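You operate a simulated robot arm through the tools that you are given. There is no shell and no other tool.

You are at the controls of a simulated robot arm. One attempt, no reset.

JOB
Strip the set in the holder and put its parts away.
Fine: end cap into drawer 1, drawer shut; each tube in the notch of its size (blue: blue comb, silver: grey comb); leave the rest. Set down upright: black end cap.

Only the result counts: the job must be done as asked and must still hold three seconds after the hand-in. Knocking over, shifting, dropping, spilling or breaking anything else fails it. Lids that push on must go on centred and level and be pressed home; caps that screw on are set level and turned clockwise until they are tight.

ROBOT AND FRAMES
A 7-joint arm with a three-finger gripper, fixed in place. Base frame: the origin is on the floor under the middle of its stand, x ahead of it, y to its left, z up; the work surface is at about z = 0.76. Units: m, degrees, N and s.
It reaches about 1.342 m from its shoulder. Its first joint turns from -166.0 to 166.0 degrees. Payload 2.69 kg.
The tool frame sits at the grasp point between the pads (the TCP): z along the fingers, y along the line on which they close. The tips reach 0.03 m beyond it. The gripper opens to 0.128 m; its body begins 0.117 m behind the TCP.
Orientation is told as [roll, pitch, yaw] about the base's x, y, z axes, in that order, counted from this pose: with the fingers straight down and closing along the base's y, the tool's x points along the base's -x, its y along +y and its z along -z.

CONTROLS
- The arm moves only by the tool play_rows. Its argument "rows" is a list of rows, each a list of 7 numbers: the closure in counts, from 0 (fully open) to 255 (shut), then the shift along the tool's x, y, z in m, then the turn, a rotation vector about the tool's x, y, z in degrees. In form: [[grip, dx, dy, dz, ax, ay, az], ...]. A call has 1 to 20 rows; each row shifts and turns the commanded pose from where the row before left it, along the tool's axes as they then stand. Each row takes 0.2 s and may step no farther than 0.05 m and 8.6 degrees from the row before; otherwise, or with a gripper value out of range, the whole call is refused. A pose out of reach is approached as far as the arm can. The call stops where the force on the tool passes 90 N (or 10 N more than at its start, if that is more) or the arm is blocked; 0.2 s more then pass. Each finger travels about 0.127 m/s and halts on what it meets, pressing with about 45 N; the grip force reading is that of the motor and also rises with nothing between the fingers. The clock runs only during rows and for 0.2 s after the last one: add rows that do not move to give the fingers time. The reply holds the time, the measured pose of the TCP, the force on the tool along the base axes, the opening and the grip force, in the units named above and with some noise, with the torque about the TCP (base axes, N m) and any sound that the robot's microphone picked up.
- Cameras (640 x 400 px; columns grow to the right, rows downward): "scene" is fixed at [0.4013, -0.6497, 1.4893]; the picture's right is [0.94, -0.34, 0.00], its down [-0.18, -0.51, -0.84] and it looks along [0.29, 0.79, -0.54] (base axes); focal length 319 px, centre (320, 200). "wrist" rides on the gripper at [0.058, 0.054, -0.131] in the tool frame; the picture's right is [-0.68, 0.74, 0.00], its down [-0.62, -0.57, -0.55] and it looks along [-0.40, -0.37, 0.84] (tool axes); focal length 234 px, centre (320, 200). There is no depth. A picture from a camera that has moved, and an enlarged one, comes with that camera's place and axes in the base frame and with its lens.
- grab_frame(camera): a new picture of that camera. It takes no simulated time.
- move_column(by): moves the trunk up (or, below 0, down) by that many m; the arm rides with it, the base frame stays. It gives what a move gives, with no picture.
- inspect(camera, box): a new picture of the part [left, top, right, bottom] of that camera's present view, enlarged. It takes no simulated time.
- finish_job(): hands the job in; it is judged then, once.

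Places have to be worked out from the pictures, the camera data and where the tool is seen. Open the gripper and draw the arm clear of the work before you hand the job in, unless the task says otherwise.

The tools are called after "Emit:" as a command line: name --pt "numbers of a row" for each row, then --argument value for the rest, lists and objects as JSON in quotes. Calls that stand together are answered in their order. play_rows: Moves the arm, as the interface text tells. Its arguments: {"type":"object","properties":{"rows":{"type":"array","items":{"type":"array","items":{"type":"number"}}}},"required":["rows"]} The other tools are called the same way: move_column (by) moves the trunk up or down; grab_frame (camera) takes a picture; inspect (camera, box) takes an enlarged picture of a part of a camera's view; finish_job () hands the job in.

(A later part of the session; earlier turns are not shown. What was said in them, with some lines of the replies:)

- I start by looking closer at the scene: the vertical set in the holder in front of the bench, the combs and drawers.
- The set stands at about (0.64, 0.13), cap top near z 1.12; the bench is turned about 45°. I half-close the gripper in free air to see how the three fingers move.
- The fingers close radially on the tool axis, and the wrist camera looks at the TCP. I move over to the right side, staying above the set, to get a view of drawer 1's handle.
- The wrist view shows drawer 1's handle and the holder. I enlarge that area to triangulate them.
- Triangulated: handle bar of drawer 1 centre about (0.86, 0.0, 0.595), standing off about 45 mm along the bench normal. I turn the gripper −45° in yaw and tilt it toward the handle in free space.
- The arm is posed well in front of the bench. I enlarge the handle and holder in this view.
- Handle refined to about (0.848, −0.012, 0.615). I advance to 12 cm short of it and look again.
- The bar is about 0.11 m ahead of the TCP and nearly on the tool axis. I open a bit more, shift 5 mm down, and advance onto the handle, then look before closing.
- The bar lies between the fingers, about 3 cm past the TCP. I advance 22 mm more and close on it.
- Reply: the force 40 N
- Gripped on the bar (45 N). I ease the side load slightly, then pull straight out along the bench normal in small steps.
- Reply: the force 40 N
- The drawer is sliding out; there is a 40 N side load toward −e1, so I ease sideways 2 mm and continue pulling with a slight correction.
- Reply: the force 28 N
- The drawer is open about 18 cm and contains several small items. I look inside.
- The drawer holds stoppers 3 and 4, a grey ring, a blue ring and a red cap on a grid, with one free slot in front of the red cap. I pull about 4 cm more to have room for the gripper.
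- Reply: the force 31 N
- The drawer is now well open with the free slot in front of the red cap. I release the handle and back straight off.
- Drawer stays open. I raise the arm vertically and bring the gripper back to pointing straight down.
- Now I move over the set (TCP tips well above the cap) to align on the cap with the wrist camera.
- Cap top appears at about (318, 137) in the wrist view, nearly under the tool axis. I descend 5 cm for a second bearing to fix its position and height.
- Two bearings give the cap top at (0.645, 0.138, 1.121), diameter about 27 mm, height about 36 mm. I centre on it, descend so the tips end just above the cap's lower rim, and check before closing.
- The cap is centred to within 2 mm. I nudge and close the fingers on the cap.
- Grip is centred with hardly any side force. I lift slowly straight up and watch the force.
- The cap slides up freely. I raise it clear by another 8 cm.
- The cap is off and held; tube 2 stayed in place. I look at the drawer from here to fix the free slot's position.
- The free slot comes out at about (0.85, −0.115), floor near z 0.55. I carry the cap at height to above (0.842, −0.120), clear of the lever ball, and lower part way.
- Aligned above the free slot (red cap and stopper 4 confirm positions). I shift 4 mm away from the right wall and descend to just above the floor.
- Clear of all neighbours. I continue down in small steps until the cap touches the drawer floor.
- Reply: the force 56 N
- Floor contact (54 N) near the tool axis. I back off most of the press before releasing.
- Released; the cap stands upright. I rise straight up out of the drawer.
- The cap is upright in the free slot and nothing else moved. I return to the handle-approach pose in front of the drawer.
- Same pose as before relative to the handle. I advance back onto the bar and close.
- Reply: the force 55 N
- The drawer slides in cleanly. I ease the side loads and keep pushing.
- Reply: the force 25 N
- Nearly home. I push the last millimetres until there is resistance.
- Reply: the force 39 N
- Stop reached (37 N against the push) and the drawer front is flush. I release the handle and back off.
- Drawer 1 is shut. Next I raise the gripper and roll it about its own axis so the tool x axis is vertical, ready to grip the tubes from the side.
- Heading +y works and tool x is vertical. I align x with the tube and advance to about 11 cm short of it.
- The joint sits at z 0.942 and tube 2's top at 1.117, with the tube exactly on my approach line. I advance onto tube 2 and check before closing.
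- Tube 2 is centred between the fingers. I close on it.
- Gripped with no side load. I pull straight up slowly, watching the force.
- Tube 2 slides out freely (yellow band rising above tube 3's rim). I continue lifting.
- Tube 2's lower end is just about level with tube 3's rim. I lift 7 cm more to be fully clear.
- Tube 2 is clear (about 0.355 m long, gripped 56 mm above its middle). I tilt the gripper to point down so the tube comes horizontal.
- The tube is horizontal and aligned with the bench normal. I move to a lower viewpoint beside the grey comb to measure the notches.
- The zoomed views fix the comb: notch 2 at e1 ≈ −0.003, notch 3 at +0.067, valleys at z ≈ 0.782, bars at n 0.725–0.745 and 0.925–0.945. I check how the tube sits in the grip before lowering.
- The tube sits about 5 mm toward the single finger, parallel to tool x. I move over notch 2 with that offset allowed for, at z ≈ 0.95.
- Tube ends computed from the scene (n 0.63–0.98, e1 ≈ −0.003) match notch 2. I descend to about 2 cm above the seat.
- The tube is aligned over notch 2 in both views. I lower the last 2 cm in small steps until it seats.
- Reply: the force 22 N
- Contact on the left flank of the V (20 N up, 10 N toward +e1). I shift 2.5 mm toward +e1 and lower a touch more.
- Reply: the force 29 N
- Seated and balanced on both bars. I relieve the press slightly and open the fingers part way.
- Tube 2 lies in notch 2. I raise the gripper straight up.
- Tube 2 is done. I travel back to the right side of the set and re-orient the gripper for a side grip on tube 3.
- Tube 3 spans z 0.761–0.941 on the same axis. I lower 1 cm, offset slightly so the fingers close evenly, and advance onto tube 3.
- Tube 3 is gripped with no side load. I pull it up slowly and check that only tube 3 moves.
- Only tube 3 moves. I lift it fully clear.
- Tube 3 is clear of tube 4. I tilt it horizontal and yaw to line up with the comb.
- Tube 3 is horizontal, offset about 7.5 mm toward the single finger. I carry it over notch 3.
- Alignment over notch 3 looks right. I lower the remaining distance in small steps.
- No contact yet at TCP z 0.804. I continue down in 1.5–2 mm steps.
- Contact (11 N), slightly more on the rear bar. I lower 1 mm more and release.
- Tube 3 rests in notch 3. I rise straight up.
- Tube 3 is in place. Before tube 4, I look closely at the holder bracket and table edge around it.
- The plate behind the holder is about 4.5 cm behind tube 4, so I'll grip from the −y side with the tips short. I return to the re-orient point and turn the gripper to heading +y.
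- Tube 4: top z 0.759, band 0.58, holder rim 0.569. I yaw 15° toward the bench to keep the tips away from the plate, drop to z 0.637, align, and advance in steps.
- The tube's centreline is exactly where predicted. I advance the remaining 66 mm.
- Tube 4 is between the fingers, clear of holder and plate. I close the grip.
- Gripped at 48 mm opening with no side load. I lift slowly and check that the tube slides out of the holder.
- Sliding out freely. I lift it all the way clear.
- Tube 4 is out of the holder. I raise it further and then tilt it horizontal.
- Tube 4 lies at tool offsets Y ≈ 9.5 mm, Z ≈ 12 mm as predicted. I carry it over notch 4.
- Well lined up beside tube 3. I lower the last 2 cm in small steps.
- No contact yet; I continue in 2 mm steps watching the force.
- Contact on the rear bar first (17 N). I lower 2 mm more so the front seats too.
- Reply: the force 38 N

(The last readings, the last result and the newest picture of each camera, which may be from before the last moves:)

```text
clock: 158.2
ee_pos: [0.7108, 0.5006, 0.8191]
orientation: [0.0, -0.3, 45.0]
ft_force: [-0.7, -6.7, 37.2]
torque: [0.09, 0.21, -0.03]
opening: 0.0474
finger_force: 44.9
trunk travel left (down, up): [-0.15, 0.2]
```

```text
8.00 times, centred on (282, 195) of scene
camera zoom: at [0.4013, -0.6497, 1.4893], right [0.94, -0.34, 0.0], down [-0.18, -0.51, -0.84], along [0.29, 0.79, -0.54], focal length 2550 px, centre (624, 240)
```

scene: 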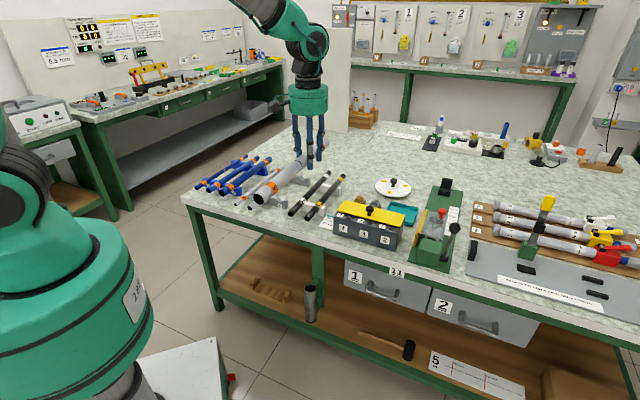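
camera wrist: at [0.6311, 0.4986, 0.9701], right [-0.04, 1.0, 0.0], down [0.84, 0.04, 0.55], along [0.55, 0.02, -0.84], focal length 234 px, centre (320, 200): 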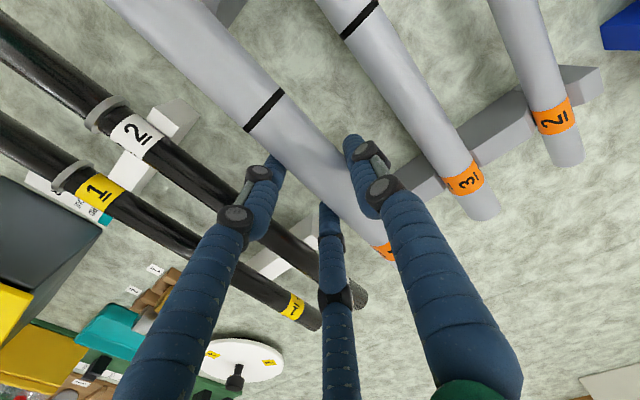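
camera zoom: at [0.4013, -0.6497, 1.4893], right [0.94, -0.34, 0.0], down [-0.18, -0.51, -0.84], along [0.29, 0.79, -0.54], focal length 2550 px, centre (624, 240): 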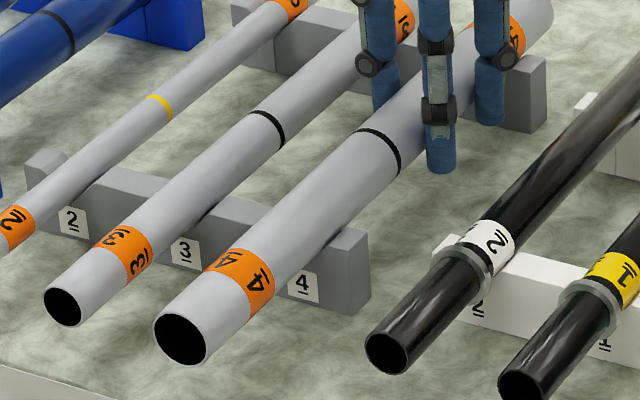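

Both bars now carry it (torque near zero). I relieve the press and open only about 8 mm per finger to stay clear of tube 3.

Emit:
play_rows --pt "255 0 0 -0.0015 0 0 0" --pt "225 0 0 0 0 0 0" --pt "200 0 0 0 0 0 0" --pt "175 0 0 0 0 0 0" --pt "150 0 0 0 0 0 0" --pt "132 0 0 0 0 0 0" --pt "132 0 0 0 0 0 0"

Emit:
inspect --camera "scene" --box '[242, 160, 322, 220]'

Emit:
grab_frame --camera "wrist"

```text
clock: 159.8
ee_pos: [0.709, 0.4994, 0.8185]
orientation: [0.0, 0.1, 44.9]
ft_force: [-0.2, -0.9, 0.0]
torque: [0.03, -0.01, -0.03]
opening: 0.0614
finger_force: 0.1
trunk travel left (down, up): [-0.15, 0.2]
```

```text
6.67 times, centred on (282, 190) of scene
camera zoom: at [0.4013, -0.6497, 1.4893], right [0.94, -0.34, 0.0], down [-0.18, -0.51, -0.84], along [0.29, 0.79, -0.54], focal length 2125 px, centre (573, 267)
```

zoom: 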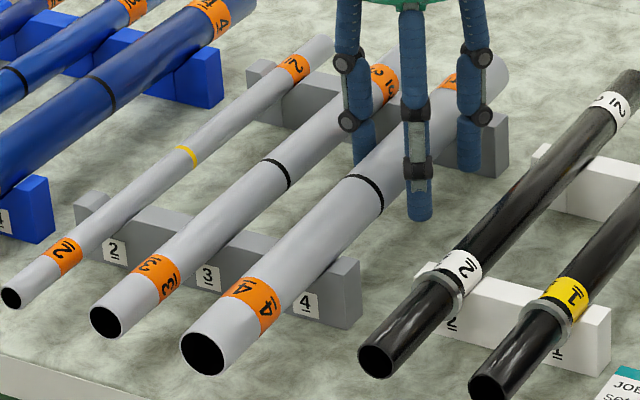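

```text
taken
camera wrist: at [0.6301, 0.4983, 0.9478], right [-0.04, 1.0, 0.0], down [0.84, 0.04, 0.55], along [0.55, 0.02, -0.84], focal length 234 px, centre (320, 200)
```

wrist: 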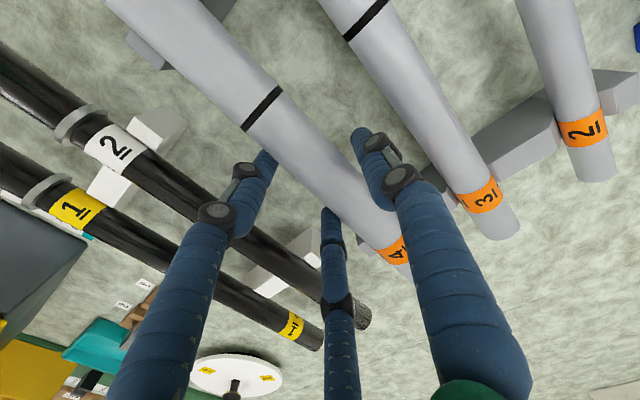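

Released with clearance on both sides. I rise straight up.

Emit:
play_rows --pt "132 0 0 -0.01 0 0 0" --pt "132 0 0 -0.02 0 0 0" --pt "132 0 0 -0.03 0 0 0" --pt "132 0 0 -0.05 0 0 0" --pt "132 0 0 -0.05 0 0 0" --pt "132 0 0 -0.05 0 0 0" --pt "132 0 0 -0.05 0 0 0" --pt "132 0 0 -0.05 0 0 0" --pt "132 0 0 -0.05 0 0 0" --pt "132 0 0 0 0 0 0"

Emit:
inspect --camera "scene" --box '[210, 140, 338, 220]'

Emit:
grab_frame --camera "wrist"

Emit:
grab_frame --camera "scene"

```text
clock: 162.0
ee_pos: [0.7102, 0.5012, 1.1759]
orientation: [-0.1, 0.0, 45.0]
ft_force: [0.0, -0.5, 0.8]
torque: [0.02, -0.02, 0.01]
opening: 0.0618
finger_force: 0.1
trunk travel left (down, up): [-0.15, 0.2]
```

```text
5.00 times, centred on (274, 180) of scene
camera zoom: at [0.4013, -0.6497, 1.4893], right [0.94, -0.34, 0.0], down [-0.18, -0.51, -0.84], along [0.29, 0.79, -0.54], focal length 1594 px, centre (550, 300)
```

zoom: 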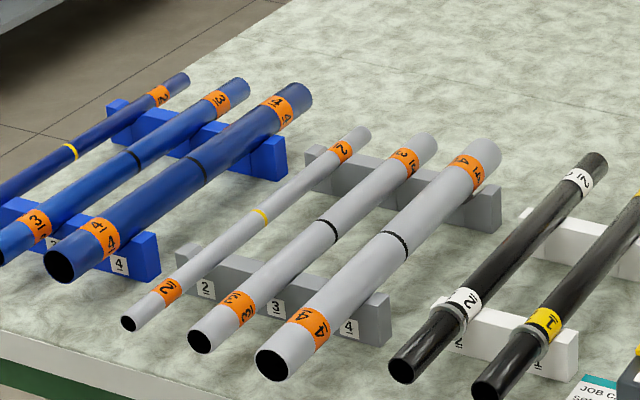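

```text
taken
camera wrist: at [0.6318, 0.4988, 1.3067], right [-0.04, 1.0, 0.0], down [0.84, 0.04, 0.55], along [0.55, 0.02, -0.84], focal length 234 px, centre (320, 200)
```

wrist: 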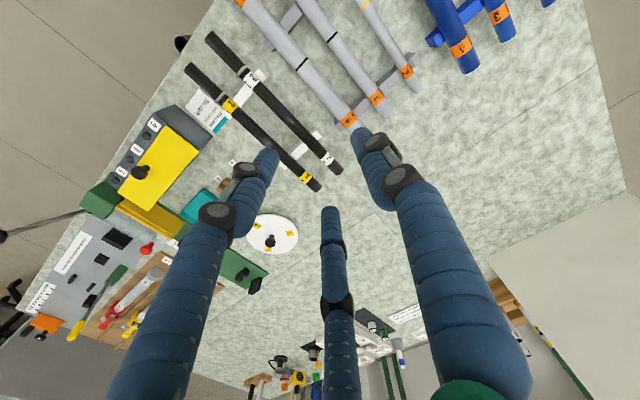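

```text
taken
```

scene: 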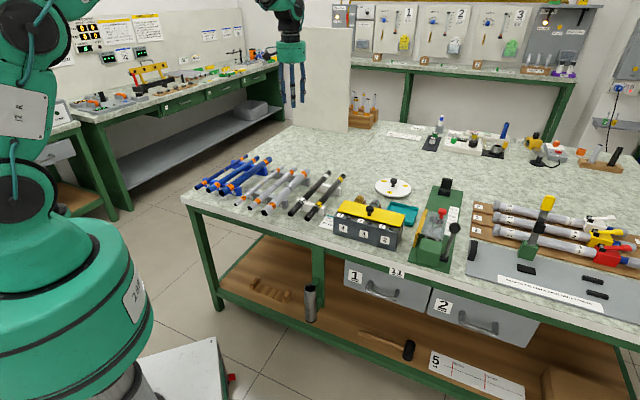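

All three silver tubes are in their notches. I verify the drawer is flush compared with the start and look into the emptied holder.

Emit:
inspect --camera "scene" --box '[335, 240, 455, 315]'

Emit:
inspect --camera "wrist" --box '[150, 10, 230, 60]'

Emit:
inspect --camera "scene" --box '[282, 270, 346, 330]'

Emit:
inspect --camera "wrist" --box '[230, 0, 430, 130]'

```text
5.33 times, centred on (395, 278) of scene
camera zoom: at [0.4013, -0.6497, 1.4893], right [0.94, -0.34, 0.0], down [-0.18, -0.51, -0.84], along [0.29, 0.79, -0.54], focal length 1700 px, centre (-80, -213)
```

zoom: 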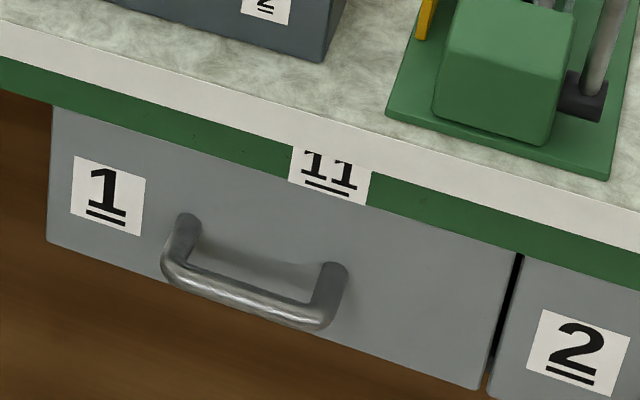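

```text
8.00 times, centred on (190, 35) of wrist
camera zoom: at [0.6318, 0.4988, 1.3067], right [-0.04, 1.0, 0.0], down [0.84, 0.04, 0.55], along [0.55, 0.02, -0.84], focal length 1873 px, centre (1360, 1520)
```

zoom: 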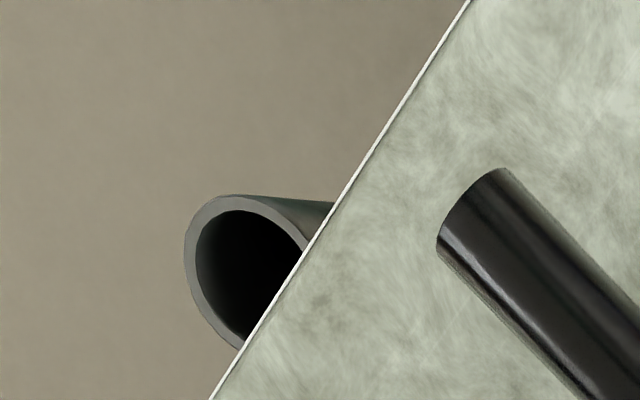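

```text
6.67 times, centred on (314, 300) of scene
camera zoom: at [0.4013, -0.6497, 1.4893], right [0.94, -0.34, 0.0], down [-0.18, -0.51, -0.84], along [0.29, 0.79, -0.54], focal length 2125 px, centre (360, -467)
```

zoom: 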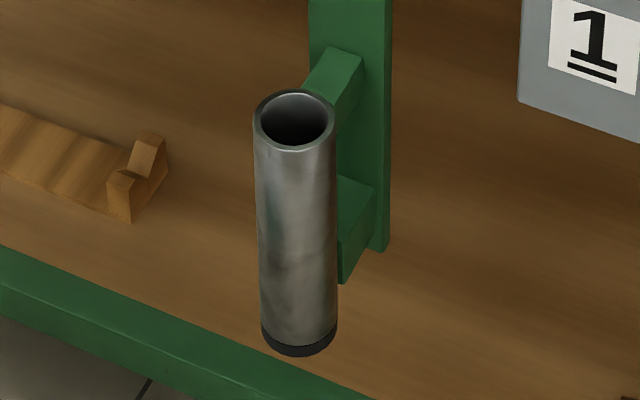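

```text
3.08 times, centred on (330, 65) of wrist
camera zoom: at [0.6318, 0.4988, 1.3067], right [-0.04, 1.0, 0.0], down [0.84, 0.04, 0.55], along [0.55, 0.02, -0.84], focal length 720 px, centre (289, 615)
```

zoom: 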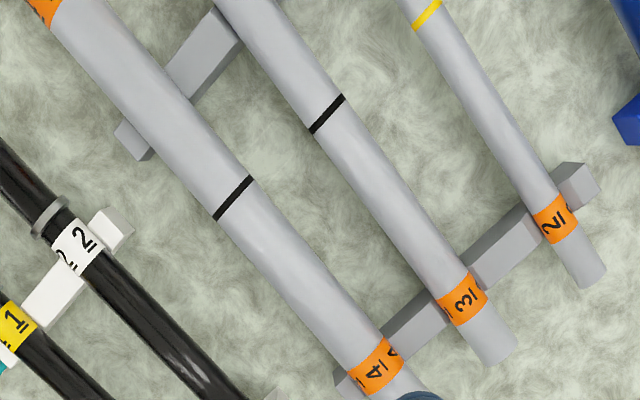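

Drawer 1 is exactly as at the start, the holder is empty, and the tubes lie in notches 2, 3 and 4. I open the gripper and draw the arm up and clear.

Emit:
play_rows --pt "60 0 0 -0.03 0 0 0" --pt "0 0 0 -0.03 0 0 0" --pt "0 0.03 0 -0.02 0 0 0" --pt "0 0.04 0 0 0 0 0" --pt "0 0.04 0 0 0 0 0" --pt "0 0.04 0 0 0 0 0" --pt "0 0.04 0 0 0 0 0" --pt "0 0 0 0 0 0 0"

Emit:
grab_frame --camera "scene"

Emit:
inspect --camera "scene" --box '[186, 140, 346, 240]'

```text
clock: 163.8
ee_pos: [0.575, 0.3686, 1.2569]
orientation: [0.1, 0.0, 45.0]
ft_force: [-0.6, -1.0, 1.0]
torque: [0.03, -0.05, -0.01]
opening: 0.128
finger_force: 0.0
trunk travel left (down, up): [-0.15, 0.2]
```

```text
taken
```

scene: 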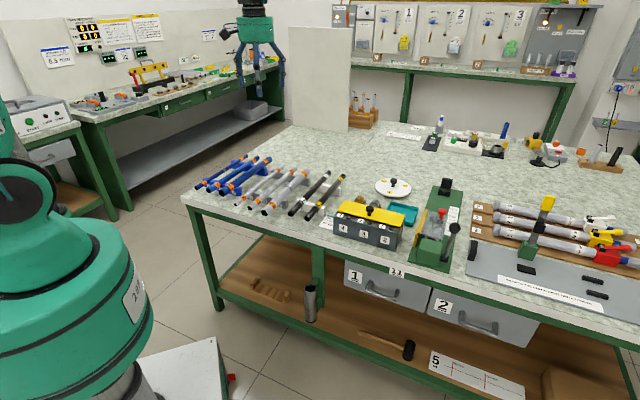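

```text
4.00 times, centred on (266, 190) of scene
camera zoom: at [0.4013, -0.6497, 1.4893], right [0.94, -0.34, 0.0], down [-0.18, -0.51, -0.84], along [0.29, 0.79, -0.54], focal length 1275 px, centre (536, 240)
```

zoom: 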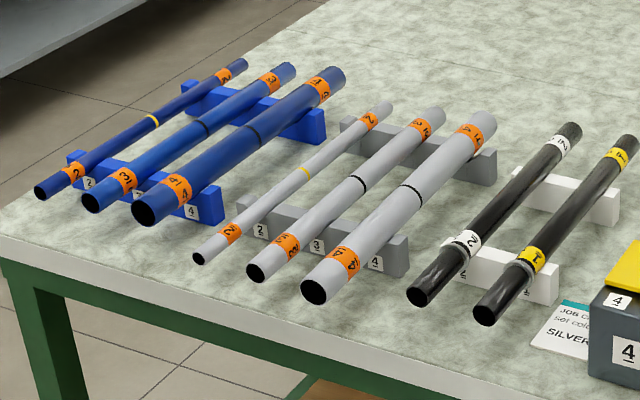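

The cap is in drawer 1 with the drawer shut, and the silver tubes 2, 3 and 4 sit in their notches on the grey comb. The arm is clear and the gripper open, so I hand the job in.

Emit:
finish_job

```text
The job is handed in.
```

The set is stripped and its parts are put away, and I have handed the job in; the reply did not say whether it passed.

- **End cap:** it is in drawer 1, in the empty slot in front of the red cap, and the drawer is shut. It was upright when I last saw it, partway through closing. I could not check it after the drawer was fully closed.
- **Tubes:** the set was silver, so tubes 2, 3 and 4 are in notches 2, 3 and 4 of the grey comb. Each tube rests on both bars of the comb.
- **Everything else:** the holder is empty, and I saw nothing else moved in the pictures I took. Drawer 1's front looks the same as it did at the start.

The gripper is open and the arm is drawn up clear of the work.
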